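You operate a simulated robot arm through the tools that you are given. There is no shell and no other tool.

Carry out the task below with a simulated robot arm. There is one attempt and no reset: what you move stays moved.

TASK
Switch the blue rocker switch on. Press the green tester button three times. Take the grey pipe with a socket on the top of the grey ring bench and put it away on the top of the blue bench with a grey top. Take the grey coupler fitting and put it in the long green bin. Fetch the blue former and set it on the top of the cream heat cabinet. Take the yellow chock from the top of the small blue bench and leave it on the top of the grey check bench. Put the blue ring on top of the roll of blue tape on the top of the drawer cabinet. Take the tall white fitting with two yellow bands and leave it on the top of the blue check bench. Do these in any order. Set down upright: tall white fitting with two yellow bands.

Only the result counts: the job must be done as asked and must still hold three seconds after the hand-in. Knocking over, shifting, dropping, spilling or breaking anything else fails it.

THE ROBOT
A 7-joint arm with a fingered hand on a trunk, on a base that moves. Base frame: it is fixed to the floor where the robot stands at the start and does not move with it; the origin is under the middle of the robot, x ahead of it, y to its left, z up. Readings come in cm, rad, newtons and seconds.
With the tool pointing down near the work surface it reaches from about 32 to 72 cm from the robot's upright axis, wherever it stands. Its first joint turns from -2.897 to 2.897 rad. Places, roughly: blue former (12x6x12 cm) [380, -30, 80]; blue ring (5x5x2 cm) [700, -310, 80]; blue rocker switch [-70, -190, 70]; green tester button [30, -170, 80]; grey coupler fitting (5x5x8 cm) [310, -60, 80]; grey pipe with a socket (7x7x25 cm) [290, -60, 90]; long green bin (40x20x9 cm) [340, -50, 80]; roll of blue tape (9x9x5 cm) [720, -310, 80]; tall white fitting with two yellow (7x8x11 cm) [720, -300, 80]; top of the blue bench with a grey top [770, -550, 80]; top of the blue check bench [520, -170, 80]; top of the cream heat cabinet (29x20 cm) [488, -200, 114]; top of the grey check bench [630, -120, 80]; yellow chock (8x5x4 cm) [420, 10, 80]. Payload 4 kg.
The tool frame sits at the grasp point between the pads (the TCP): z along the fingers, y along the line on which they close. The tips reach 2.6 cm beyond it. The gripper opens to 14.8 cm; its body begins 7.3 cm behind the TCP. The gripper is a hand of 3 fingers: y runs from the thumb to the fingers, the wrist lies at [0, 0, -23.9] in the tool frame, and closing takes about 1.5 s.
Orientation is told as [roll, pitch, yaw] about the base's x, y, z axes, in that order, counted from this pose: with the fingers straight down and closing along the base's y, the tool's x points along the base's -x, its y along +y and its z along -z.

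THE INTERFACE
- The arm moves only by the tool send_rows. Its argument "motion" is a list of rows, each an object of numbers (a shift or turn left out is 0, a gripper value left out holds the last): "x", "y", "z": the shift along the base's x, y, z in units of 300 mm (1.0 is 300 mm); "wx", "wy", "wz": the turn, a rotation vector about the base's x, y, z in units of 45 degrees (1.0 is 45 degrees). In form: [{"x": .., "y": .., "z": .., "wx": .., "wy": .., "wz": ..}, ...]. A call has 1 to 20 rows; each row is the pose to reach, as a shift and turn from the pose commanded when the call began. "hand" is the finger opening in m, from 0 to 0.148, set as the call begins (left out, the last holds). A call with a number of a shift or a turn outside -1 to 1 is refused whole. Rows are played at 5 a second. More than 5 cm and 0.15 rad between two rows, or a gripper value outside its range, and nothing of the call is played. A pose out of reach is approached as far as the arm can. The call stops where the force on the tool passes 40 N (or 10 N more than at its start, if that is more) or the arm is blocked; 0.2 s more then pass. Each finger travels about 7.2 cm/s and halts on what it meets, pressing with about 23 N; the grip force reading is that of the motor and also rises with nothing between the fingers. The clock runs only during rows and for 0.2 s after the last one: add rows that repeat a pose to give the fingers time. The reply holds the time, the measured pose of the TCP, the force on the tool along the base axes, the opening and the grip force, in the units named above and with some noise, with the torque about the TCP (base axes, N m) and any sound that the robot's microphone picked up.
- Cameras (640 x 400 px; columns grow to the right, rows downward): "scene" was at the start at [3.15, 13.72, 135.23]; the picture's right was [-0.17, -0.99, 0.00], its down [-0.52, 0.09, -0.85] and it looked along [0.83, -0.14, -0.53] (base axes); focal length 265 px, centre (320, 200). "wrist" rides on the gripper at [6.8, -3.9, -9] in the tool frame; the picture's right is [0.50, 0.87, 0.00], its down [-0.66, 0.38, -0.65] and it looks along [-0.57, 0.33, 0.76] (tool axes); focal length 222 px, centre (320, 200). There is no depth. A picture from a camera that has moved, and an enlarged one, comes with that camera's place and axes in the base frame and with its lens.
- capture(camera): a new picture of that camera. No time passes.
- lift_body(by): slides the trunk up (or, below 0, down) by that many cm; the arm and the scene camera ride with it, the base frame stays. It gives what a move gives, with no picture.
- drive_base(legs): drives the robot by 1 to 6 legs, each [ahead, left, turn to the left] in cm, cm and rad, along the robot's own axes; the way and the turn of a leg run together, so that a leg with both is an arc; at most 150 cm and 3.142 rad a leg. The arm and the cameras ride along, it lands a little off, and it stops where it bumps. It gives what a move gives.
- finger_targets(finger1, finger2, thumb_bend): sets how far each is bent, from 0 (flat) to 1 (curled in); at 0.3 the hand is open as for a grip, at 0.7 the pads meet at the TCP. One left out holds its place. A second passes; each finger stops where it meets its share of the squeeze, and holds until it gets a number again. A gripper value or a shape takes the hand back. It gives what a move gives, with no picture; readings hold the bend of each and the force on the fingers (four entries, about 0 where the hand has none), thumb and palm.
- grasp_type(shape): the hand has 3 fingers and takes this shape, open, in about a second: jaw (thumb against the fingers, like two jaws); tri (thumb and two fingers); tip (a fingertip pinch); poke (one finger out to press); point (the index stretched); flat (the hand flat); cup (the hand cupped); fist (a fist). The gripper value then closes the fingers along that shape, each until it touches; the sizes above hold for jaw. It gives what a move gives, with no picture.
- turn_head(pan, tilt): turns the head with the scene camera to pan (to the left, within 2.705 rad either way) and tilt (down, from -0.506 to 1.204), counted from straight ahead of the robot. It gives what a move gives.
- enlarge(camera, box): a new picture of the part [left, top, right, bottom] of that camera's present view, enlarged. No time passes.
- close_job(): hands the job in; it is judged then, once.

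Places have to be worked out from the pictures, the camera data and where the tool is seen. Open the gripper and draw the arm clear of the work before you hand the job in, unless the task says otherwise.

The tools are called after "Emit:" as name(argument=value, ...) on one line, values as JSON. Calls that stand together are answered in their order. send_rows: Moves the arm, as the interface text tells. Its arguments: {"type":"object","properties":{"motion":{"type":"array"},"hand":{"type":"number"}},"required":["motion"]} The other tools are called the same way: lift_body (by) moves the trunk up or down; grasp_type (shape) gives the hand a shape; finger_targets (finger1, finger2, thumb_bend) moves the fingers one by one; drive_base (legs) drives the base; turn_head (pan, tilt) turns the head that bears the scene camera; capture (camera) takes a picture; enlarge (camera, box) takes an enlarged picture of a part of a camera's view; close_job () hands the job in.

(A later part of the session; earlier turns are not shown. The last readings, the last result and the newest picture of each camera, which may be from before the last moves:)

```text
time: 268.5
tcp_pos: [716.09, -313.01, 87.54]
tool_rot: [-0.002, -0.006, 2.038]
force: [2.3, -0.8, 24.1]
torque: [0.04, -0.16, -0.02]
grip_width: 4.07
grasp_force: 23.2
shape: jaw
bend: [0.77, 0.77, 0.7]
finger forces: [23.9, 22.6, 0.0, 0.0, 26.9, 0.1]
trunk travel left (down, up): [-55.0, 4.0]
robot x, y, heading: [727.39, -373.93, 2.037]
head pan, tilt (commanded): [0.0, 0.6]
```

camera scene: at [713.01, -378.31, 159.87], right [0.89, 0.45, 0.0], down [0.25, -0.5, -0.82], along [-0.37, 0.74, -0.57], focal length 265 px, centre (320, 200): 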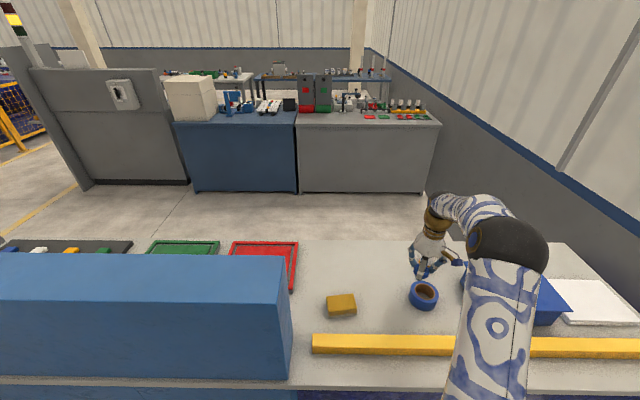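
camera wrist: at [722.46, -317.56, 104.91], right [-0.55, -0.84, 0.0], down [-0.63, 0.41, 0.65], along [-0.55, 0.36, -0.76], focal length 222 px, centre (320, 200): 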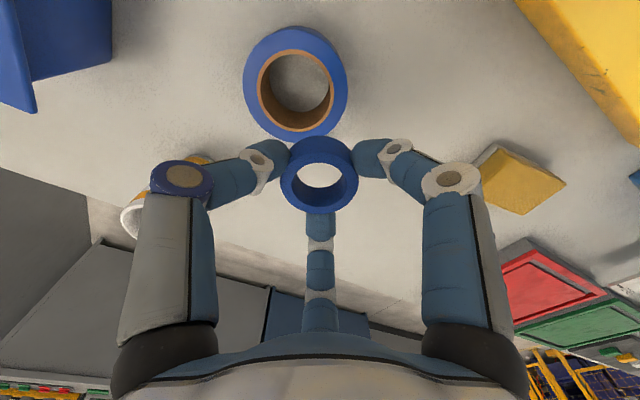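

Contact (24 N). I relieve the pressure slightly, then open the fingers just a little.

Emit:
send_rows(motion=[{"z": 0.005}, {"z": 0.009}, {"z": 0.009}])

Emit:
send_rows(motion=[{"z": 0}, {"z": 0}, {"z": 0}, {"z": 0}, {"z": 0}], hand=0.075)

Emit:
enlarge(camera="wrist", box=[220, 10, 380, 220])

Emit:
enlarge(camera="scene", box=[380, 230, 480, 320])

```text
time: 269.3
tcp_pos: [716.01, -313.24, 87.49]
tool_rot: [-0.001, -0.002, 2.04]
force: [3.3, 3.2, 12.9]
torque: [0.12, -0.13, 0.03]
grip_width: 4.09
grasp_force: 23.4
shape: jaw
bend: [0.77, 0.77, 0.7]
finger forces: [21.8, 22.6, 0.1, 0.0, 27.1, 0.0]
trunk travel left (down, up): [-55.0, 4.0]
robot x, y, heading: [727.8, -374.12, 2.036]
head pan, tilt (commanded): [0.0, 0.6]
```

```text
time: 270.5
tcp_pos: [715.85, -313.1, 87.5]
tool_rot: [0.0, 0.002, 2.04]
force: [-0.2, 0.4, -1.1]
torque: [0.02, -0.01, 0.0]
grip_width: 7.45
grasp_force: 0.1
shape: jaw
bend: [0.36, 0.36, 0.7]
finger forces: [0.0, 0.0, 0.0, 0.1, 0.0, 0.0]
trunk travel left (down, up): [-55.0, 4.0]
robot x, y, heading: [727.23, -374.48, 2.037]
head pan, tilt (commanded): [0.0, 0.6]
```

```text
1.90 times, centred on (300, 115) of wrist
camera zoom: at [722.47, -317.28, 96.66], right [-0.55, -0.84, 0.0], down [-0.63, 0.41, 0.65], along [-0.55, 0.36, -0.76], focal length 423 px, centre (358, 362)
```

zoom: 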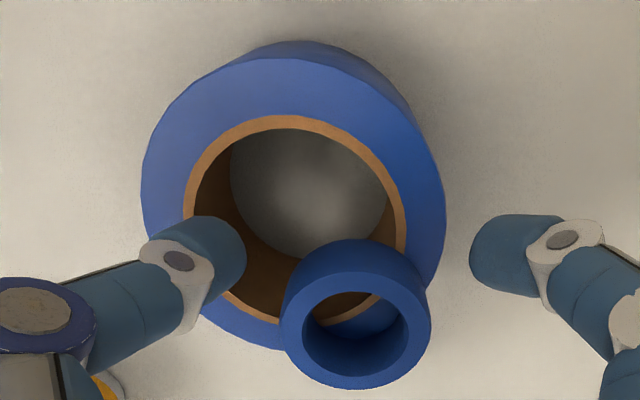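

```text
4.44 times, centred on (430, 275) of scene
camera zoom: at [713.0, -378.31, 159.87], right [0.89, 0.45, 0.0], down [0.25, -0.5, -0.83], along [-0.37, 0.74, -0.57], focal length 1179 px, centre (-169, -133)
```

zoom: 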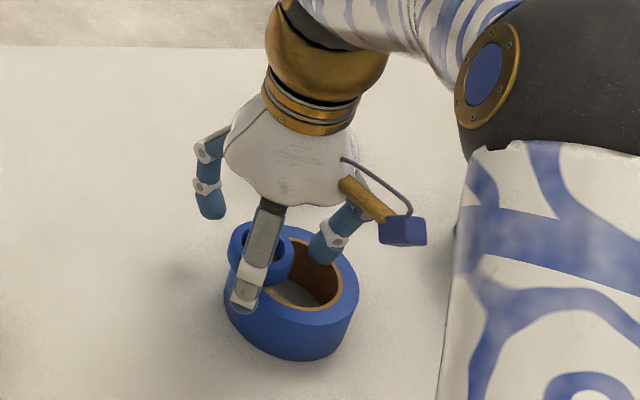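

The ring rests on the rim. I raise the hand straight up.

Emit:
send_rows(motion=[{"z": 0.03}, {"z": 0.08}, {"z": 0.18}, {"z": 0.3}, {"z": 0.44}, {"z": 0.55}])

Emit:
enlarge(camera="scene", box=[360, 220, 480, 320])

Emit:
capture(camera="wrist")

```text
time: 271.9
tcp_pos: [716.11, -313.39, 104.06]
tool_rot: [0.0, 0.002, 2.039]
force: [0.1, -0.3, -0.2]
torque: [-0.04, 0.0, -0.01]
grip_width: 7.45
grasp_force: 0.1
shape: jaw
bend: [0.36, 0.36, 0.7]
finger forces: [0.0, 0.0, 0.1, 0.1, 0.0, 0.0]
trunk travel left (down, up): [-55.0, 4.0]
robot x, y, heading: [727.47, -374.17, 2.035]
head pan, tilt (commanded): [0.0, 0.6]
```

```text
4.00 times, centred on (420, 270) of scene
camera zoom: at [713.0, -378.33, 159.87], right [0.89, 0.45, 0.0], down [0.25, -0.5, -0.83], along [-0.37, 0.74, -0.56], focal length 1061 px, centre (-80, -80)
```

zoom: 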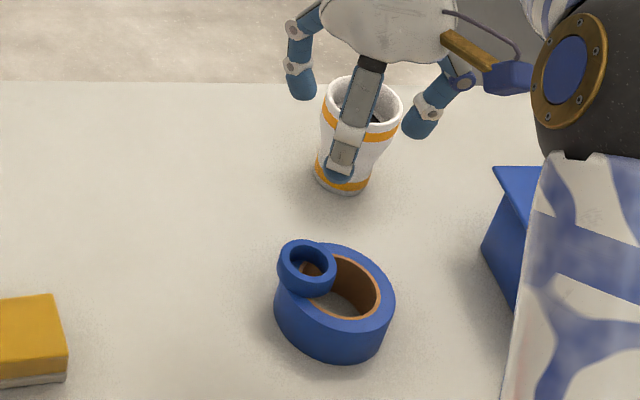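

```text
taken
camera wrist: at [722.59, -317.45, 113.19], right [-0.55, -0.84, 0.0], down [-0.63, 0.41, 0.65], along [-0.55, 0.36, -0.76], focal length 222 px, centre (320, 200)
```

wrist: 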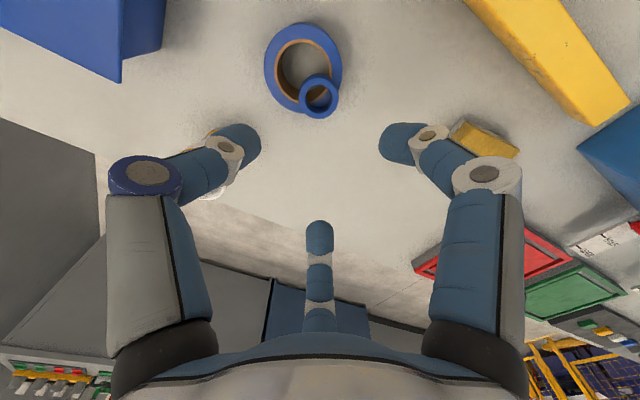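

The ring lies flat on the tape. The fitting is better reached from the cabinet's front side, which faces the back of the blue check bench, so I drive round through the aisle into that zone.

Emit:
send_rows(motion=[{"x": 0.05, "y": -0.1, "z": 0.06}, {"x": 0.1, "y": -0.2, "z": 0.12}, {"x": 0.16, "y": -0.31, "z": 0.18}, {"x": 0.21, "y": -0.417, "z": 0.25}])

Emit:
drive_base(legs=[[-55, 0, 0], [0, 0, 1.404], [150, 0, 0], [150, 0, 0], [47, 0, 0]])

Emit:
turn_head(pan=-0.9, tilt=0.35)

Emit:
capture(camera="scene")

```text
time: 272.9
tcp_pos: [722.24, -326.03, 111.52]
tool_rot: [0.0, 0.0, 2.039]
force: [0.0, 0.4, -0.5]
torque: [-0.01, 0.0, 0.01]
grip_width: 7.47
grasp_force: 0.1
shape: jaw
bend: [0.36, 0.36, 0.7]
finger forces: [0.1, 0.0, 0.0, 0.1, 0.0, 0.0]
trunk travel left (down, up): [-55.0, 4.0]
robot x, y, heading: [727.97, -374.66, 2.039]
head pan, tilt (commanded): [0.0, 0.6]
```

```text
time: 295.8
tcp_pos: [374.03, -526.58, 111.37]
tool_rot: [0.0, 0.0, -2.798]
force: [-0.5, 0.1, 0.5]
torque: [0.0, -0.02, -0.01]
grip_width: 7.45
grasp_force: 0.1
shape: jaw
bend: [0.36, 0.36, 0.7]
finger forces: [0.0, 0.0, 0.0, 0.0, 0.0, 0.1]
trunk travel left (down, up): [-55.0, 4.0]
robot x, y, heading: [422.6, -527.72, -2.801]
head pan, tilt (commanded): [0.0, 0.6]
```

```text
time: 297.0
tcp_pos: [374.17, -526.58, 111.51]
tool_rot: [0.0, 0.0, -2.797]
force: [0.7, 0.1, -0.1]
torque: [0.01, -0.01, 0.0]
grip_width: 7.46
grasp_force: 0.1
shape: jaw
bend: [0.36, 0.36, 0.7]
finger forces: [0.0, 0.0, 0.0, 0.0, 0.0, 0.1]
trunk travel left (down, up): [-55.0, 4.0]
robot x, y, heading: [422.4, -527.33, -2.801]
head pan, tilt (commanded): [-0.901, 0.351]
```

```text
taken
camera scene: at [425.72, -534.69, 162.15], right [0.53, 0.85, 0.0], down [0.29, -0.18, -0.94], along [-0.8, 0.5, -0.34], focal length 265 px, centre (320, 200)
```

scene: 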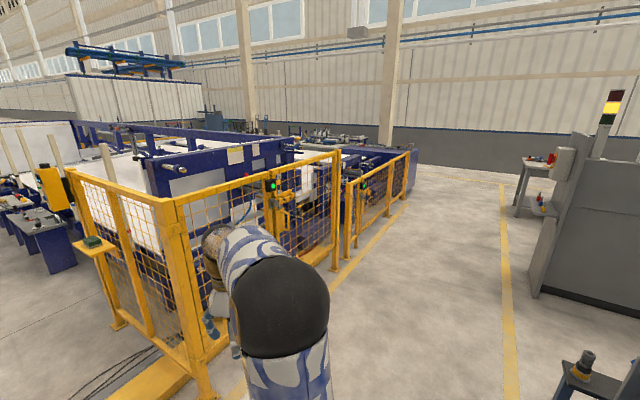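

The way is clear. I swing round the gauge bench's end up the aisle and turn into the zone between the benches.

Emit:
drive_base(legs=[[0, 0, -1.155], [120, 0, 0], [0, 0, -0.833], [65, 0, 0], [0, 0, -1.03]])

Emit:
turn_head(pan=0.0, tilt=0.35)

Emit:
capture(camera="scene")

```text
time: 313.9
tcp_pos: [402.63, -373.97, 111.55]
tool_rot: [-0.001, 0.001, 0.394]
force: [-0.6, -0.1, 0.7]
torque: [0.01, 0.02, 0.02]
grip_width: 7.48
grasp_force: 0.0
shape: jaw
bend: [0.36, 0.36, 0.7]
finger forces: [0.0, 0.0, 0.1, 0.0, 0.0, 0.0]
trunk travel left (down, up): [-55.0, 4.0]
robot x, y, heading: [353.8, -375.65, 0.394]
head pan, tilt (commanded): [-0.901, 0.351]
```

```text
time: 315.1
tcp_pos: [402.73, -373.97, 111.66]
tool_rot: [0.001, 0.0, 0.396]
force: [-0.1, 0.3, 0.1]
torque: [-0.02, 0.0, 0.0]
grip_width: 7.45
grasp_force: 0.0
shape: jaw
bend: [0.36, 0.36, 0.7]
finger forces: [0.1, 0.1, 0.0, 0.0, 0.1, 0.0]
trunk travel left (down, up): [-55.0, 4.0]
robot x, y, heading: [354.14, -375.38, 0.386]
head pan, tilt (commanded): [0.0, 0.351]
```

```text
taken
camera scene: at [351.85, -360.06, 162.15], right [0.38, -0.92, 0.0], down [-0.32, -0.13, -0.94], along [0.87, 0.36, -0.34], focal length 265 px, centre (320, 200)
```

scene: 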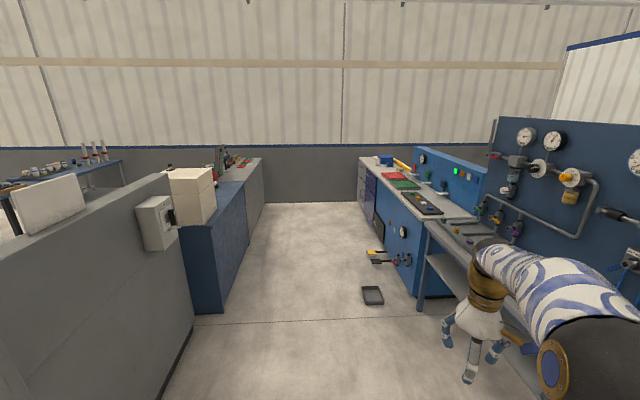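

The zone is a clear corridor with a small tray on the floor near [549,-329], which I pass on the left. I drive to the front of the drawer cabinet.

Emit:
drive_base(legs=[[0, 0, 0.147], [108, 0, 0], [108, 0, 0], [0, 0, -0.446], [150, 0, 0]])

Emit:
turn_head(pan=-0.5, tilt=0.5)

Emit:
capture(camera="scene")

```text
time: 334.6
tcp_pos: [734.88, -273.83, 111.49]
tool_rot: [0.0, 0.0, 0.033]
force: [-0.3, -0.8, 0.3]
torque: [-0.01, 0.01, 0.0]
grip_width: 7.44
grasp_force: 0.1
shape: jaw
bend: [0.36, 0.36, 0.7]
finger forces: [0.1, 0.1, 0.0, 0.0, 0.0, 0.2]
trunk travel left (down, up): [-55.0, 4.0]
robot x, y, heading: [688.94, -258.15, 0.031]
head pan, tilt (commanded): [0.0, 0.351]
```

```text
time: 335.6
tcp_pos: [734.82, -273.88, 111.51]
tool_rot: [0.0, -0.001, 0.033]
force: [0.0, 0.3, 0.0]
torque: [0.02, 0.0, -0.03]
grip_width: 7.45
grasp_force: 0.1
shape: jaw
bend: [0.36, 0.36, 0.7]
finger forces: [0.0, 0.1, 0.0, 0.0, 0.1, 0.2]
trunk travel left (down, up): [-55.0, 4.0]
robot x, y, heading: [688.67, -258.09, 0.024]
head pan, tilt (commanded): [-0.499, 0.499]
```

```text
taken
camera scene: at [690.84, -247.24, 160.78], right [-0.45, -0.89, 0.0], down [-0.43, 0.22, -0.88], along [0.78, -0.4, -0.48], focal length 265 px, centre (320, 200)
```

scene: 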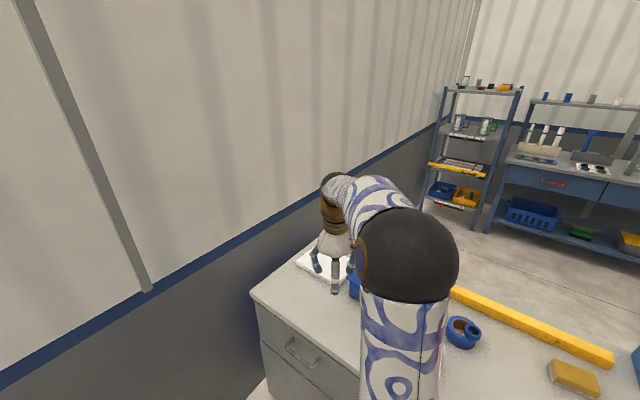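

I shift 8 cm away from the cabinet and turn to face it.

Emit:
drive_base(legs=[[0, 8, 0], [0, 0, -1.13]])

Emit:
turn_head(pan=0.0, tilt=0.7)

Emit:
capture(camera="scene")

Emit:
capture(camera="wrist")

```text
time: 339.4
tcp_pos: [695.25, -298.45, 111.41]
tool_rot: [0.0, 0.0, -1.07]
force: [-0.6, 0.6, 0.8]
torque: [0.0, 0.01, -0.01]
grip_width: 7.48
grasp_force: 0.0
shape: jaw
bend: [0.36, 0.36, 0.7]
finger forces: [0.0, 0.1, 0.1, 0.0, 0.1, 0.0]
trunk travel left (down, up): [-55.0, 4.0]
robot x, y, heading: [688.81, -250.28, -1.073]
head pan, tilt (commanded): [-0.499, 0.499]
```

```text
time: 340.3
tcp_pos: [695.2, -298.34, 111.55]
tool_rot: [0.0, 0.0, -1.071]
force: [0.3, 0.5, 0.0]
torque: [0.02, -0.02, 0.01]
grip_width: 7.48
grasp_force: 0.1
shape: jaw
bend: [0.36, 0.36, 0.7]
finger forces: [0.0, 0.1, 0.1, 0.1, 0.0, 0.0]
trunk travel left (down, up): [-55.0, 4.0]
robot x, y, heading: [689.08, -249.78, -1.075]
head pan, tilt (commanded): [0.0, 0.7]
```

```text
taken
camera scene: at [703.37, -245.18, 159.01], right [-0.88, -0.48, 0.0], down [-0.31, 0.57, -0.77], along [0.36, -0.67, -0.64], focal length 265 px, centre (320, 200)
```

scene: 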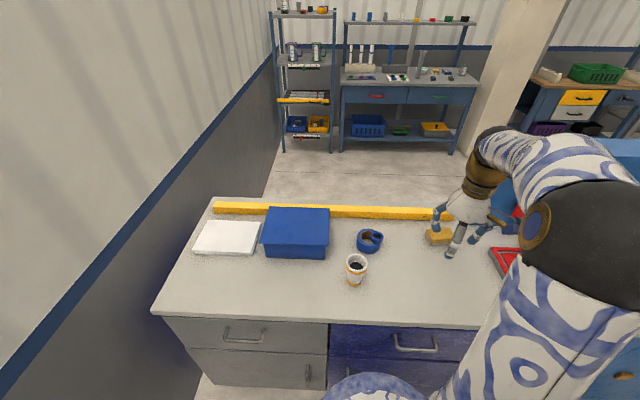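

```text
taken
camera wrist: at [688.63, -294.21, 120.69], right [0.52, 0.85, 0.0], down [0.65, -0.39, 0.65], along [0.56, -0.34, -0.76], focal length 222 px, centre (320, 200)
```

wrist: 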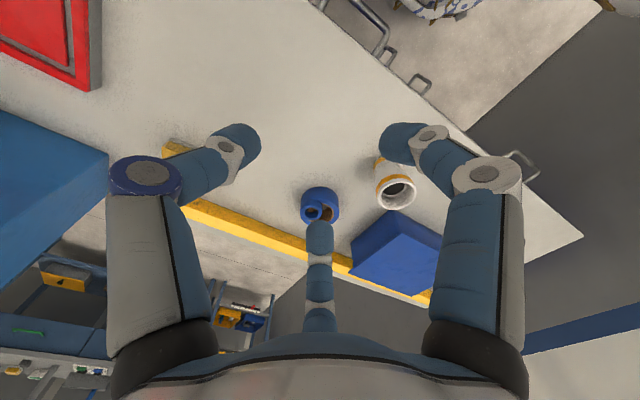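

The fitting stands at about (355,270) in view. I enlarge it.

Emit:
enlarge(camera="scene", box=[310, 215, 410, 305])

Emit:
enlarge(camera="wrist", box=[290, 130, 450, 240])

```text
4.44 times, centred on (360, 260) of scene
camera zoom: at [703.37, -245.18, 159.01], right [-0.88, -0.48, 0.0], down [-0.31, 0.57, -0.77], along [0.36, -0.67, -0.64], focal length 1179 px, centre (142, -67)
```

zoom: 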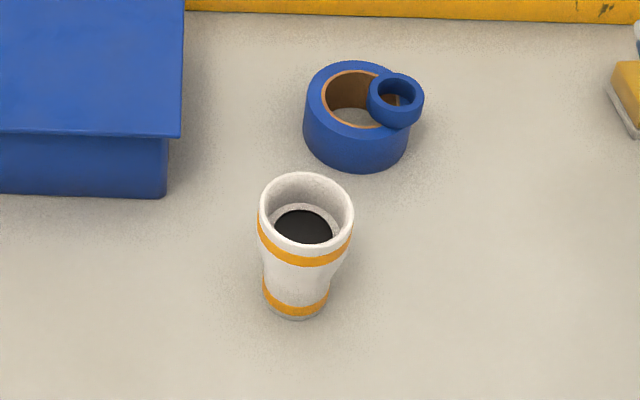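

```text
3.64 times, centred on (370, 185) of wrist
camera zoom: at [688.63, -294.21, 120.69], right [0.52, 0.85, 0.0], down [0.65, -0.39, 0.65], along [0.56, -0.34, -0.76], focal length 808 px, centre (138, 254)
```

zoom: 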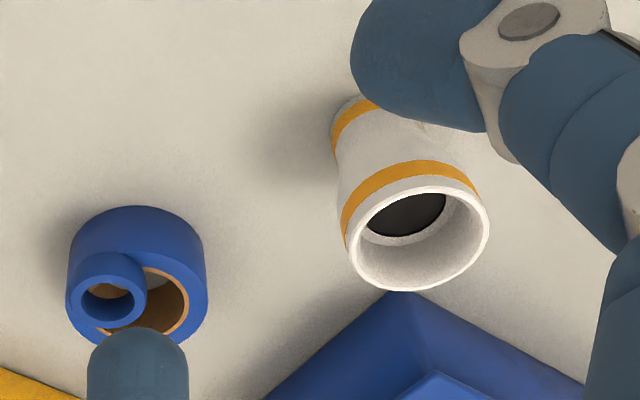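

The fitting's axis is at about [717.2,-295.5]; top rim 6.5 cm, lower part 5 cm wide. I move over it with the fingers opened to 11 cm.

Emit:
send_rows(motion=[{"x": 0.147, "y": 0.019}, {"x": 0.293, "y": 0.039}, {"x": 0.44, "y": 0.058}, {"x": 0.587, "y": 0.077}, {"x": 0.733, "y": 0.097}, {"x": 0.733, "y": 0.097, "z": -0.15}, {"x": 0.733, "y": 0.097, "z": -0.3}, {"x": 0.733, "y": 0.097, "z": -0.38}, {"x": 0.733, "y": 0.097, "z": -0.38}], hand=0.11)

Emit:
capture(camera="wrist")

Emit:
enlarge(camera="scene", box=[290, 175, 430, 305])

```text
time: 342.3
tcp_pos: [717.27, -295.46, 99.99]
tool_rot: [0.0, 0.0, -1.07]
force: [0.6, 0.4, 1.4]
torque: [-0.04, -0.01, -0.02]
grip_width: 10.97
grasp_force: 0.2
shape: jaw
bend: [0.27, 0.27, 0.56]
finger forces: [0.1, 0.0, 0.0, 0.0, 0.1, 0.1]
trunk travel left (down, up): [-55.0, 4.0]
robot x, y, heading: [688.67, -250.56, -1.073]
head pan, tilt (commanded): [0.0, 0.7]
```

```text
taken
camera wrist: at [710.57, -291.23, 109.17], right [0.52, 0.85, 0.0], down [0.65, -0.39, 0.65], along [0.56, -0.34, -0.76], focal length 222 px, centre (320, 200)
```

wrist: 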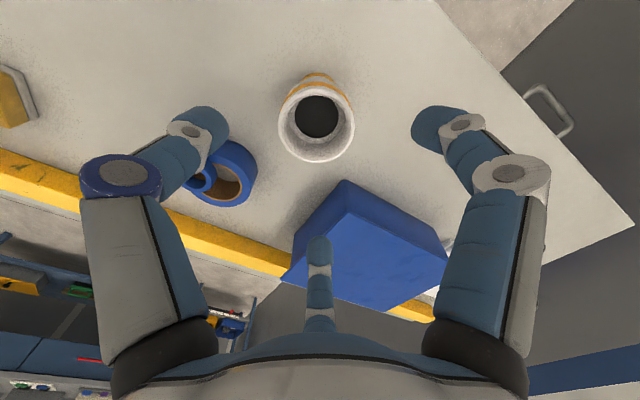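

```text
3.08 times, centred on (360, 240) of scene
camera zoom: at [703.39, -245.18, 159.01], right [-0.88, -0.48, 0.0], down [-0.31, 0.57, -0.76], along [0.37, -0.67, -0.64], focal length 816 px, centre (197, 77)
```

zoom: 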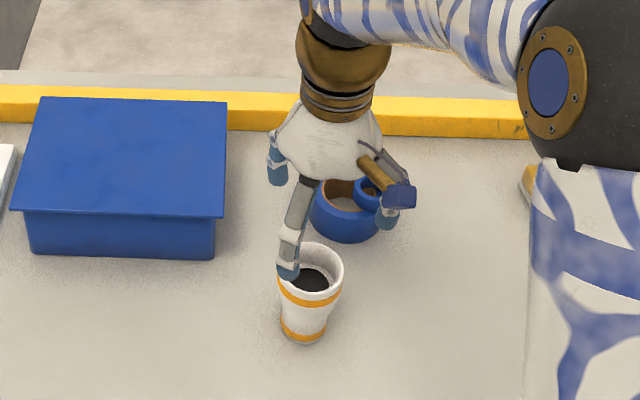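

Centred within a few mm and clear of the box and tape. I descend around the fitting to z 85.

Emit:
send_rows(motion=[{"x": -0.01, "z": -0.12}, {"x": -0.01, "z": -0.25}, {"x": -0.01, "z": -0.37}, {"x": -0.01, "z": -0.46}, {"x": -0.01, "z": -0.5}])

Emit:
capture(camera="wrist")

Emit:
enlarge(camera="scene", box=[290, 175, 430, 305])

```text
time: 343.5
tcp_pos: [716.89, -295.72, 84.89]
tool_rot: [-0.002, 0.0, -1.07]
force: [0.4, -0.3, 0.8]
torque: [0.01, -0.01, 0.0]
grip_width: 10.96
grasp_force: 0.1
shape: jaw
bend: [0.27, 0.27, 0.56]
finger forces: [0.0, 0.1, 0.1, 0.0, 0.0, 0.0]
trunk travel left (down, up): [-55.0, 4.0]
robot x, y, heading: [688.68, -250.36, -1.073]
head pan, tilt (commanded): [0.0, 0.7]
```

```text
taken
camera wrist: at [710.24, -291.45, 94.08], right [0.52, 0.85, 0.0], down [0.65, -0.39, 0.65], along [0.56, -0.34, -0.76], focal length 222 px, centre (320, 200)
```

wrist: 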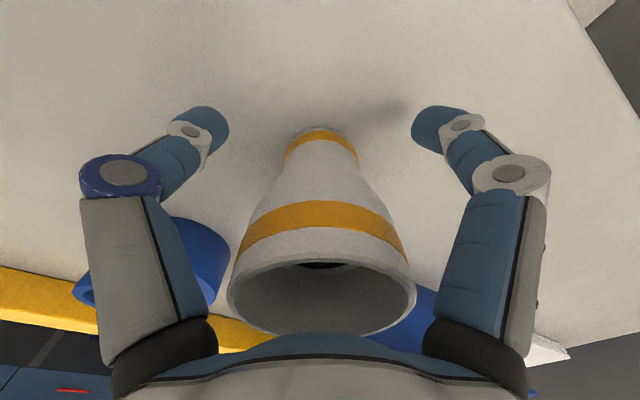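

```text
3.08 times, centred on (360, 240) of scene
camera zoom: at [703.39, -245.19, 159.01], right [-0.88, -0.48, 0.0], down [-0.31, 0.57, -0.76], along [0.37, -0.67, -0.64], focal length 816 px, centre (197, 77)
```

zoom: 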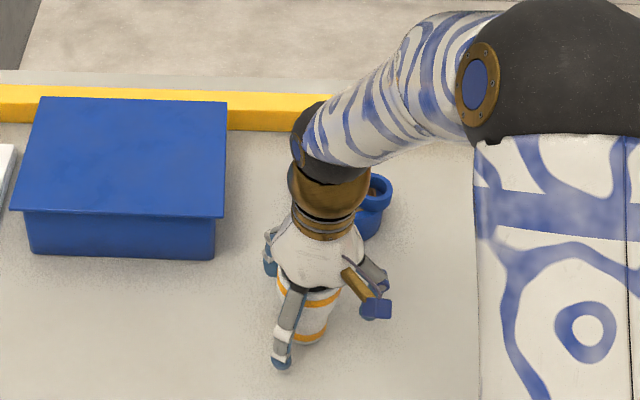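

The fitting is centred inside the fingers. I close.

Emit:
send_rows(motion=[{"z": 0}, {"z": 0}, {"z": 0}, {"z": 0}, {"z": 0}, {"z": 0}, {"z": 0}, {"z": 0}], hand=0.0)

Emit:
capture(camera="wrist")

```text
time: 345.3
tcp_pos: [716.91, -295.61, 84.97]
tool_rot: [0.0, 0.001, -1.071]
force: [0.5, -0.5, 0.0]
torque: [-0.03, 0.02, -0.01]
grip_width: 4.24
grasp_force: 22.4
shape: jaw
bend: [0.77, 0.77, 0.7]
finger forces: [20.5, 20.8, 0.0, 0.0, 20.6, 0.1]
trunk travel left (down, up): [-55.0, 4.0]
robot x, y, heading: [688.68, -250.42, -1.074]
head pan, tilt (commanded): [0.0, 0.7]
```

```text
taken
camera wrist: at [710.25, -291.45, 94.12], right [0.52, 0.85, 0.0], down [0.65, -0.39, 0.65], along [0.56, -0.34, -0.76], focal length 222 px, centre (320, 200)
```

wrist: 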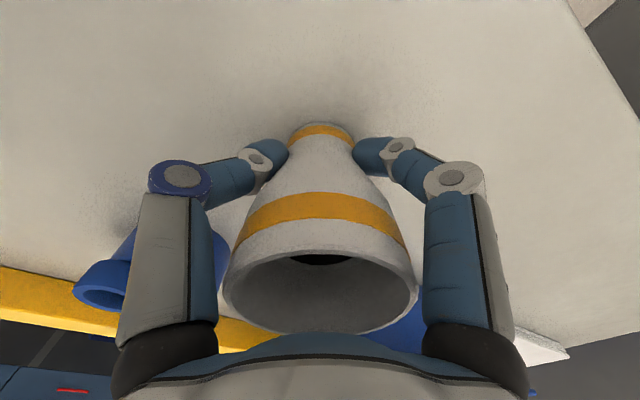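

Evenly gripped (about 20 N each). I lift it, back out and drive toward the back of the blue check bench.

Emit:
send_rows(motion=[{"z": 0.08}, {"z": 0.2}, {"z": 0.34}, {"z": 0.48}, {"z": 0.6}, {"z": 0.7}])

Emit:
enlarge(camera="scene", box=[290, 145, 430, 305])

Emit:
drive_base(legs=[[-30, 0, 0], [0, 0, -1.782], [134, 0, 0], [0, 0, -1.392]])

Emit:
turn_head(pan=0.0, tilt=0.5)

Emit:
capture(camera="scene")

```text
time: 346.7
tcp_pos: [716.98, -295.56, 106.02]
tool_rot: [0.001, 0.001, -1.068]
force: [-0.1, 0.5, -0.6]
torque: [-0.01, 0.0, -0.01]
grip_width: 4.23
grasp_force: 22.3
shape: jaw
bend: [0.77, 0.77, 0.7]
finger forces: [20.5, 20.9, 0.0, 0.0, 20.6, 0.1]
trunk travel left (down, up): [-55.0, 4.0]
robot x, y, heading: [688.73, -250.31, -1.079]
head pan, tilt (commanded): [0.0, 0.7]
```

```text
2.50 times, centred on (360, 225) of scene
camera zoom: at [703.39, -245.18, 159.0], right [-0.88, -0.48, 0.0], down [-0.31, 0.57, -0.76], along [0.37, -0.67, -0.64], focal length 663 px, centre (220, 138)
```

zoom: 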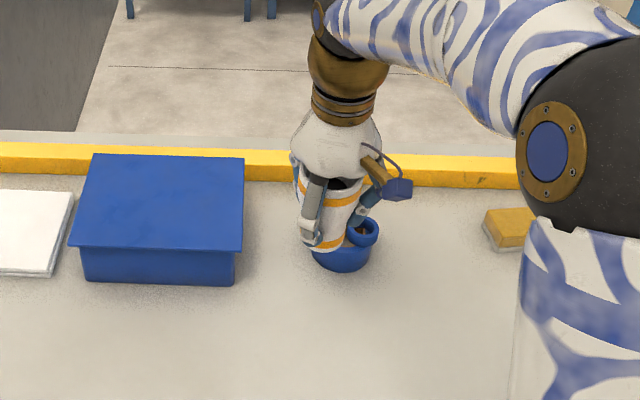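

```text
time: 362.9
tcp_pos: [515.69, -213.99, 106.02]
tool_rot: [-0.001, -0.001, 2.062]
force: [-0.7, 0.7, -0.7]
torque: [0.04, 0.01, -0.03]
grip_width: 4.21
grasp_force: 22.9
shape: jaw
bend: [0.77, 0.77, 0.7]
finger forces: [20.0, 20.9, 0.0, 0.1, 20.5, 0.1]
trunk travel left (down, up): [-55.0, 4.0]
robot x, y, heading: [544.04, -259.31, 2.058]
head pan, tilt (commanded): [0.0, 0.7]
```

```text
time: 363.6
tcp_pos: [515.67, -214.09, 106.12]
tool_rot: [0.0, 0.0, 2.061]
force: [0.8, -0.5, -1.7]
torque: [-0.01, -0.03, 0.01]
grip_width: 4.2
grasp_force: 22.9
shape: jaw
bend: [0.77, 0.77, 0.7]
finger forces: [20.0, 20.9, 0.0, 0.1, 20.5, 0.0]
trunk travel left (down, up): [-55.0, 4.0]
robot x, y, heading: [543.5, -259.91, 2.055]
head pan, tilt (commanded): [0.0, 0.499]
```

```text
taken
camera scene: at [529.15, -263.77, 160.77], right [0.88, 0.47, 0.0], down [0.22, -0.42, -0.88], along [-0.41, 0.78, -0.48], focal length 265 px, centre (320, 200)
```

scene: 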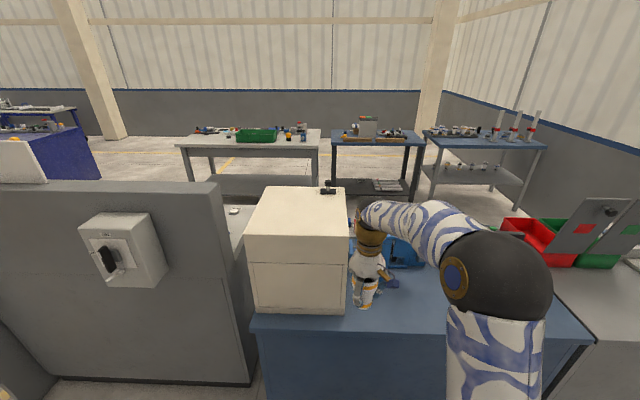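

The robot faces the back of the blue check bench, the cream cabinet to its left. I enlarge to see what stands on the bench.

Emit:
enlarge(camera="scene", box=[230, 180, 640, 370])

Emit:
capture(camera="wrist")

```text
1.56 times, centred on (435, 275) of scene
camera zoom: at [529.15, -263.77, 160.77], right [0.88, 0.47, 0.0], down [0.22, -0.42, -0.88], along [-0.41, 0.78, -0.48], focal length 414 px, centre (140, 83)
```

zoom: 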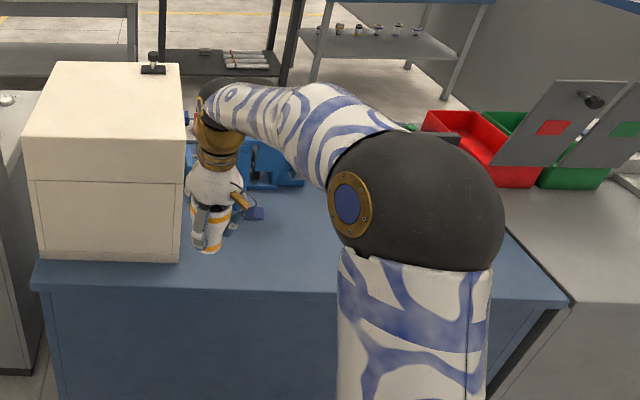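

```text
taken
camera wrist: at [522.33, -218.06, 115.25], right [-0.53, -0.85, 0.0], down [-0.64, 0.4, 0.65], along [-0.56, 0.35, -0.76], focal length 222 px, centre (320, 200)
```

wrist: 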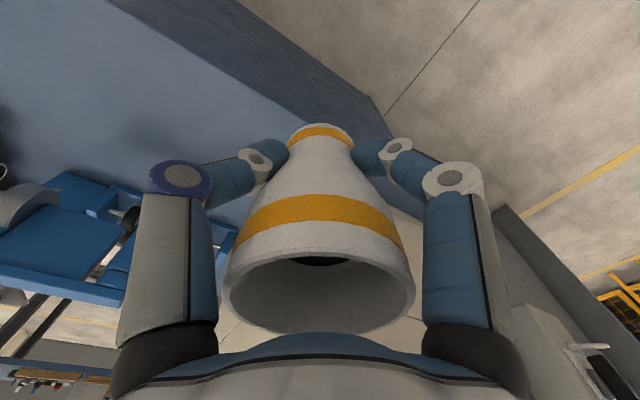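

The strip of the bench along its back edge is free. I choose a spot near [530,-183] (13 cm from the edge), move right and up to the bench.

Emit:
drive_base(legs=[[0, -24, 0], [24, 0, 0]])

Emit:
turn_head(pan=0.0, tilt=0.7)

Emit:
capture(camera="scene")

Emit:
capture(camera="wrist")

```text
time: 366.8
tcp_pos: [524.74, -181.22, 105.96]
tool_rot: [0.0, 0.002, 2.067]
force: [0.0, 0.1, -1.2]
torque: [-0.02, 0.01, 0.02]
grip_width: 4.18
grasp_force: 22.9
shape: jaw
bend: [0.77, 0.77, 0.7]
finger forces: [20.5, 21.3, 0.1, 0.1, 20.8, 0.0]
trunk travel left (down, up): [-55.0, 4.0]
robot x, y, heading: [553.47, -227.18, 2.063]
head pan, tilt (commanded): [0.0, 0.499]
```

```text
time: 367.5
tcp_pos: [524.88, -181.38, 106.07]
tool_rot: [0.0, 0.0, 2.069]
force: [0.0, -0.5, -1.6]
torque: [0.03, 0.0, 0.0]
grip_width: 4.18
grasp_force: 22.7
shape: jaw
bend: [0.77, 0.77, 0.7]
finger forces: [20.8, 21.2, 0.0, 0.0, 20.8, 0.0]
trunk travel left (down, up): [-55.0, 4.0]
robot x, y, heading: [552.93, -226.81, 2.066]
head pan, tilt (commanded): [0.0, 0.7]
```

```text
taken
camera scene: at [538.99, -231.44, 159.01], right [0.88, 0.47, 0.0], down [0.31, -0.57, -0.77], along [-0.36, 0.67, -0.64], focal length 265 px, centre (320, 200)
```

scene: 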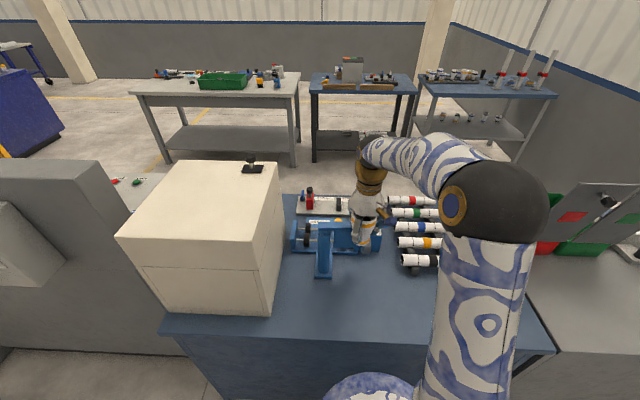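

```text
taken
camera wrist: at [531.56, -185.24, 115.25], right [-0.52, -0.85, 0.0], down [-0.65, 0.39, 0.65], along [-0.56, 0.34, -0.76], focal length 222 px, centre (320, 200)
```

wrist: 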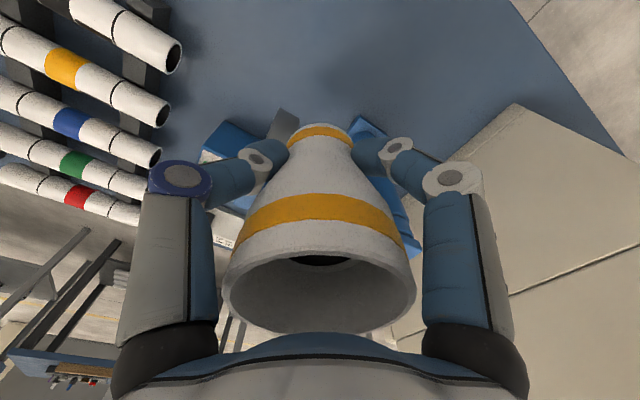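

The free strip is visible. I shift the fitting over [530.5,-186], clear of the vice's tail and the pipe rack, and lower it near the surface.

Emit:
send_rows(motion=[{"x": 0.09, "y": -0.077}, {"x": 0.187, "y": -0.153}, {"x": 0.187, "y": -0.153, "z": -0.15}, {"x": 0.187, "y": -0.153, "z": -0.3}, {"x": 0.187, "y": -0.153, "z": -0.45}, {"x": 0.187, "y": -0.153, "z": -0.58}, {"x": 0.187, "y": -0.153, "z": -0.64}, {"x": 0.187, "y": -0.153, "z": -0.64}])

Emit:
capture(camera="wrist")

Emit:
enlarge(camera="scene", box=[270, 200, 470, 360])

```text
time: 369.3
tcp_pos: [530.62, -186.05, 86.71]
tool_rot: [-0.002, -0.002, 2.068]
force: [0.5, 0.7, -0.7]
torque: [0.02, 0.04, 0.02]
grip_width: 4.17
grasp_force: 23.5
shape: jaw
bend: [0.77, 0.77, 0.7]
finger forces: [20.1, 21.2, 0.0, 0.0, 20.6, 0.1]
trunk travel left (down, up): [-55.0, 4.0]
robot x, y, heading: [552.88, -226.6, 2.063]
head pan, tilt (commanded): [0.0, 0.7]
```

```text
taken
camera wrist: at [537.29, -189.99, 95.96], right [-0.52, -0.85, 0.0], down [-0.65, 0.39, 0.65], along [-0.56, 0.34, -0.76], focal length 222 px, centre (320, 200)
```

wrist: 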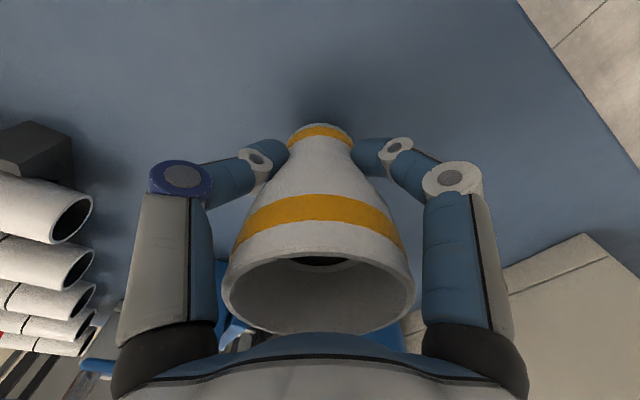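

```text
2.50 times, centred on (370, 280) of scene
camera zoom: at [538.99, -231.43, 159.01], right [0.88, 0.47, 0.0], down [0.31, -0.57, -0.76], along [-0.36, 0.67, -0.64], focal length 663 px, centre (195, 0)
```

zoom: 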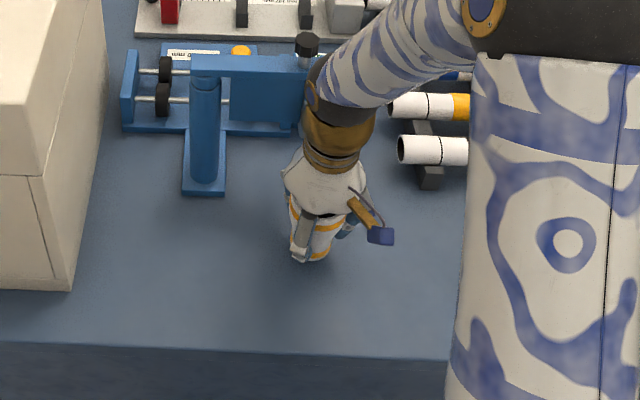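

Nothing is touching. I lower the fitting in small steps to contact.

Emit:
send_rows(motion=[{"z": -0.02}, {"z": -0.035}, {"z": -0.042}, {"z": -0.048}, {"z": -0.053}])

```text
time: 370.5
tcp_pos: [530.55, -185.82, 85.4]
tool_rot: [0.0, 0.001, 2.068]
force: [-0.1, 0.3, -1.5]
torque: [-0.02, 0.04, 0.0]
grip_width: 4.18
grasp_force: 22.7
shape: jaw
bend: [0.77, 0.77, 0.7]
finger forces: [20.2, 21.2, 0.0, 0.0, 20.6, 0.0]
trunk travel left (down, up): [-55.0, 4.0]
robot x, y, heading: [553.28, -226.75, 2.069]
head pan, tilt (commanded): [0.0, 0.7]
```

No contact yet; continuing down.

Emit:
send_rows(motion=[{"z": -0.005}, {"z": -0.01}, {"z": -0.015}, {"z": -0.02}])

```text
time: 371.5
tcp_pos: [530.39, -185.92, 84.85]
tool_rot: [-0.001, -0.001, 2.071]
force: [-1.2, -0.5, 7.1]
torque: [0.01, 0.0, 0.01]
grip_width: 4.22
grasp_force: 22.9
shape: jaw
bend: [0.77, 0.77, 0.7]
finger forces: [21.7, 22.3, 0.1, 0.0, 21.6, 0.0]
trunk travel left (down, up): [-55.0, 4.0]
robot x, y, heading: [553.03, -226.3, 2.065]
head pan, tilt (commanded): [0.0, 0.7]
```

Contact at 7 N. I open the fingers here.

Emit:
send_rows(motion=[{"z": 0}, {"z": 0}, {"z": 0}, {"z": 0}, {"z": 0}, {"z": 0}, {"z": 0}], hand=0.11)

Emit:
capture(camera="wrist")

```text
time: 373.1
tcp_pos: [530.41, -185.88, 84.76]
tool_rot: [0.002, 0.0, 2.068]
force: [-0.2, 0.0, 0.0]
torque: [-0.02, -0.01, -0.03]
grip_width: 10.97
grasp_force: 0.0
shape: jaw
bend: [0.27, 0.27, 0.56]
finger forces: [0.1, 0.0, 0.1, 0.0, 0.0, 0.0]
trunk travel left (down, up): [-55.0, 4.0]
robot x, y, heading: [552.94, -226.67, 2.066]
head pan, tilt (commanded): [0.0, 0.7]
```

```text
taken
camera wrist: at [537.12, -189.83, 93.95], right [-0.52, -0.85, 0.0], down [-0.65, 0.39, 0.65], along [-0.56, 0.34, -0.76], focal length 222 px, centre (320, 200)
```

wrist: 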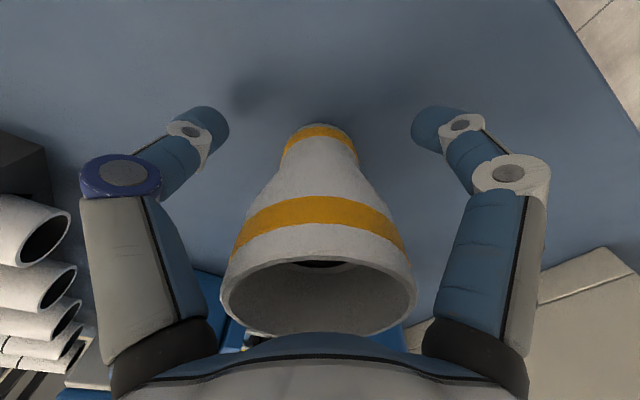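

It stands free. I raise the hand straight up.

Emit:
send_rows(motion=[{"z": 0.05}, {"z": 0.15}, {"z": 0.28}, {"z": 0.42}, {"z": 0.56}, {"z": 0.7}])

Emit:
capture(camera="scene")

Emit:
enlarge(camera="scene", box=[100, 140, 470, 360])

```text
time: 374.5
tcp_pos: [530.64, -186.13, 105.68]
tool_rot: [0.001, 0.0, 2.07]
force: [0.0, -0.4, 0.4]
torque: [-0.01, 0.01, -0.01]
grip_width: 10.98
grasp_force: 0.0
shape: jaw
bend: [0.27, 0.27, 0.56]
finger forces: [0.1, 0.0, 0.0, 0.1, 0.0, 0.0]
trunk travel left (down, up): [-55.0, 4.0]
robot x, y, heading: [553.0, -226.36, 2.066]
head pan, tilt (commanded): [0.0, 0.7]
```

```text
taken
camera scene: at [539.01, -231.48, 159.0], right [0.88, 0.47, 0.0], down [0.31, -0.57, -0.77], along [-0.36, 0.67, -0.64], focal length 265 px, centre (320, 200)
```

scene: 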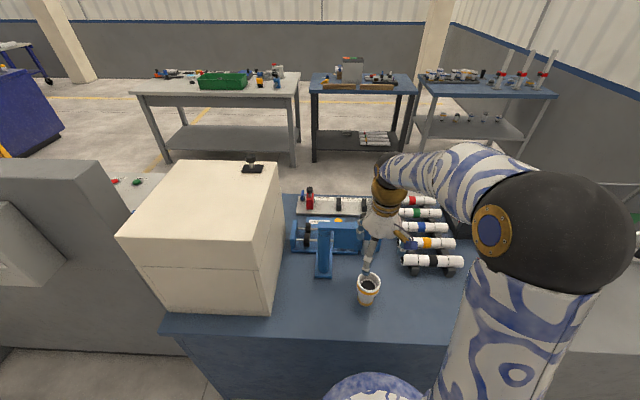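

```text
1.73 times, centred on (285, 250) of scene
camera zoom: at [539.01, -231.48, 159.0], right [0.88, 0.47, 0.0], down [0.31, -0.57, -0.77], along [-0.36, 0.67, -0.64], focal length 459 px, centre (380, 114)
```

zoom: 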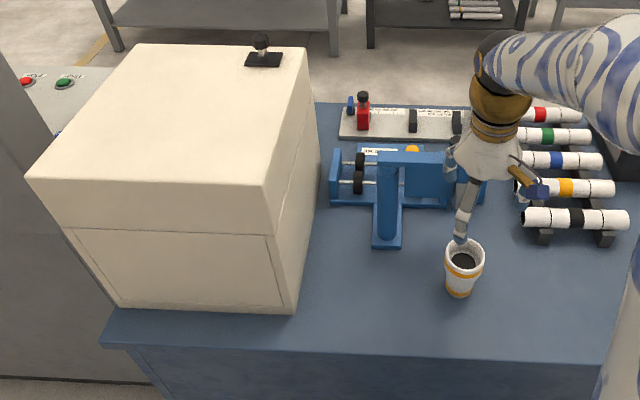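

The fitting stands upright on the blue check bench. Next is the blue former: I back out and drive via the aisle to the ring bench's far end.

Emit:
drive_base(legs=[[-26, 0, 0], [0, 0, 1.549], [132, 0, 0], [132, 0, 0], [0, 0, -1.623]])

Emit:
turn_head(pan=0.0, tilt=0.4)

Emit:
capture(camera="scene")

```text
time: 396.5
tcp_pos: [311.53, -321.3, 105.85]
tool_rot: [0.0, 0.0, 1.96]
force: [0.3, 0.9, -0.2]
torque: [0.0, -0.02, -0.04]
grip_width: 10.98
grasp_force: 0.1
shape: jaw
bend: [0.27, 0.27, 0.56]
finger forces: [0.1, 0.0, 0.0, 0.1, 0.1, 0.0]
trunk travel left (down, up): [-55.0, 4.0]
robot x, y, heading: [329.69, -364.17, 1.961]
head pan, tilt (commanded): [0.0, 0.7]
```

```text
time: 397.3
tcp_pos: [311.43, -321.36, 105.93]
tool_rot: [0.0, 0.0, 1.962]
force: [-0.1, 0.2, -0.4]
torque: [-0.04, -0.02, -0.01]
grip_width: 10.97
grasp_force: 0.0
shape: jaw
bend: [0.27, 0.27, 0.56]
finger forces: [0.0, 0.1, 0.0, 0.1, 0.0, 0.0]
trunk travel left (down, up): [-55.0, 4.0]
robot x, y, heading: [329.6, -364.5, 1.962]
head pan, tilt (commanded): [0.0, 0.4]
```

```text
taken
camera scene: at [314.74, -366.61, 161.69], right [0.93, 0.38, 0.0], down [0.15, -0.36, -0.92], along [-0.35, 0.85, -0.39], focal length 265 px, centre (320, 200)
```

scene: 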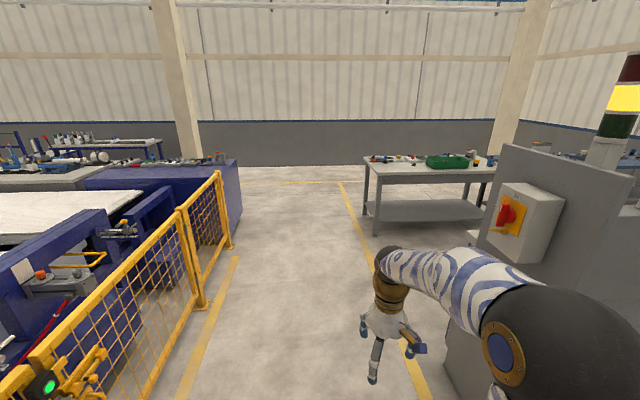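

The aisle is clear. I continue to the south side of the ring bench's far end.

Emit:
drive_base(legs=[[150, 0, 0], [0, 0, -1.05], [112, 0, 0], [0, 0, -0.235], [70, 0, 0]])

Emit:
turn_head(pan=0.9, tilt=0.5)

Emit:
capture(camera="scene")

```text
time: 417.1
tcp_pos: [425.54, -59.18, 105.7]
tool_rot: [0.001, -0.001, 0.703]
force: [0.2, -0.5, -0.3]
torque: [-0.01, -0.01, -0.01]
grip_width: 10.97
grasp_force: 0.1
shape: jaw
bend: [0.27, 0.27, 0.56]
finger forces: [0.1, 0.0, 0.1, 0.1, 0.0, 0.0]
trunk travel left (down, up): [-55.0, 4.0]
robot x, y, heading: [390.17, -89.52, 0.698]
head pan, tilt (commanded): [0.0, 0.4]
```

```text
time: 418.3
tcp_pos: [425.47, -59.3, 105.88]
tool_rot: [-0.001, 0.001, 0.703]
force: [0.0, 0.0, -0.1]
torque: [0.01, -0.02, 0.03]
grip_width: 11.0
grasp_force: 0.2
shape: jaw
bend: [0.27, 0.27, 0.56]
finger forces: [0.1, 0.1, 0.1, 0.0, 0.0, 0.0]
trunk travel left (down, up): [-55.0, 4.0]
robot x, y, heading: [390.46, -89.63, 0.702]
head pan, tilt (commanded): [0.901, 0.499]
```

```text
taken
camera scene: at [376.23, -72.55, 160.78], right [1.0, 0.03, 0.0], down [0.01, -0.48, -0.88], along [-0.03, 0.88, -0.48], focal length 265 px, centre (320, 200)
```

scene: 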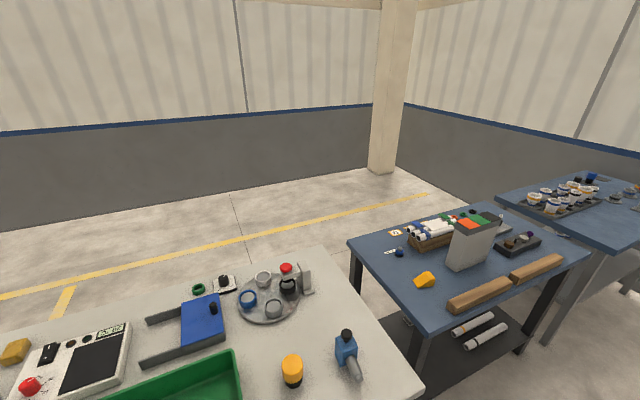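

Both the blue former (near the ring bench's end) and the yellow chock (on the small blue bench) are visible. I enlarge both.

Emit:
enlarge(camera="scene", box=[260, 300, 420, 400])

Emit:
enlarge(camera="scene", box=[350, 210, 600, 330])

```text
4.00 times, centred on (340, 350) of scene
camera zoom: at [376.23, -72.55, 160.78], right [1.0, 0.03, 0.0], down [0.01, -0.48, -0.88], along [-0.03, 0.88, -0.48], focal length 1061 px, centre (240, -400)
```

zoom: 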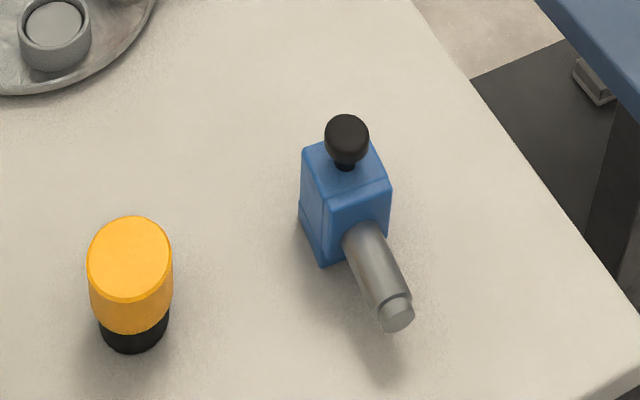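

```text
2.56 times, centred on (475, 270) of scene
camera zoom: at [376.23, -72.55, 160.78], right [1.0, 0.03, 0.0], down [0.01, -0.48, -0.88], along [-0.03, 0.88, -0.48], focal length 679 px, centre (-77, 21)
```

zoom: 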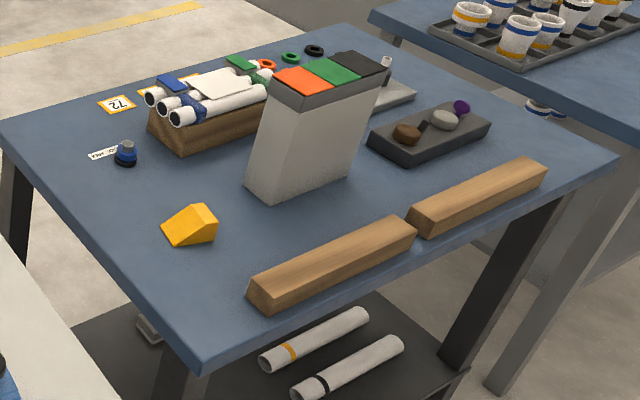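

The former is a blue block (about 5 cm wide) with a knob and a grey mandrel pointing toward the bench edge; block centre ≈[382.3,-24.6]. I turn to face the bench there and come up to it.

Emit:
drive_base(legs=[[0, 0, 1.354], [12, -23, 0]])

Emit:
turn_head(pan=0.0, tilt=0.7)

Emit:
capture(camera="scene")

Emit:
capture(camera="wrist")

```text
time: 423.4
tcp_pos: [386.82, -27.28, 105.79]
tool_rot: [0.001, 0.0, 1.998]
force: [0.6, -0.1, 0.2]
torque: [-0.02, 0.0, -0.01]
grip_width: 10.98
grasp_force: 0.0
shape: jaw
bend: [0.27, 0.27, 0.56]
finger forces: [0.0, 0.0, 0.0, 0.0, 0.0, 0.1]
trunk travel left (down, up): [-55.0, 4.0]
robot x, y, heading: [406.52, -69.31, 1.994]
head pan, tilt (commanded): [0.901, 0.499]
```

```text
time: 424.6
tcp_pos: [386.8, -27.32, 105.79]
tool_rot: [0.0, -0.001, 1.997]
force: [0.3, -0.5, 0.6]
torque: [0.02, -0.02, 0.0]
grip_width: 10.98
grasp_force: 0.0
shape: jaw
bend: [0.27, 0.27, 0.56]
finger forces: [0.0, 0.0, 0.0, 0.0, 0.0, 0.0]
trunk travel left (down, up): [-55.0, 4.0]
robot x, y, heading: [406.45, -69.18, 1.996]
head pan, tilt (commanded): [0.0, 0.7]
```

```text
taken
camera scene: at [391.94, -73.06, 159.01], right [0.91, 0.41, 0.0], down [0.27, -0.59, -0.77], along [-0.32, 0.7, -0.64], focal length 265 px, centre (320, 200)
```

scene: 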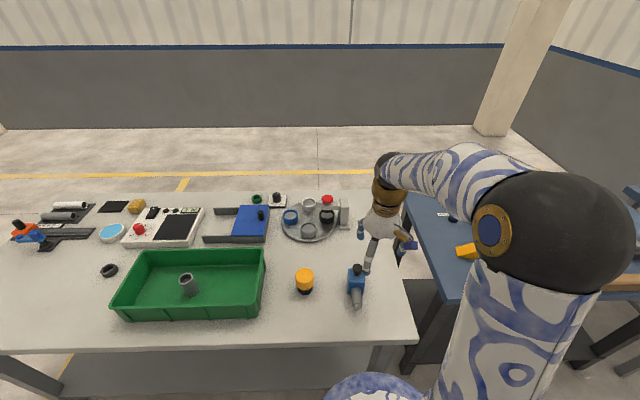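

```text
taken
camera wrist: at [393.12, -31.69, 114.95], right [-0.58, -0.81, 0.0], down [-0.62, 0.44, 0.65], along [-0.53, 0.38, -0.76], focal length 222 px, centre (320, 200)
```

wrist: 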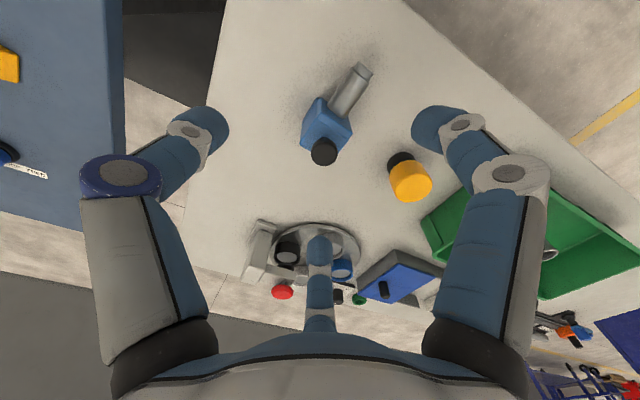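

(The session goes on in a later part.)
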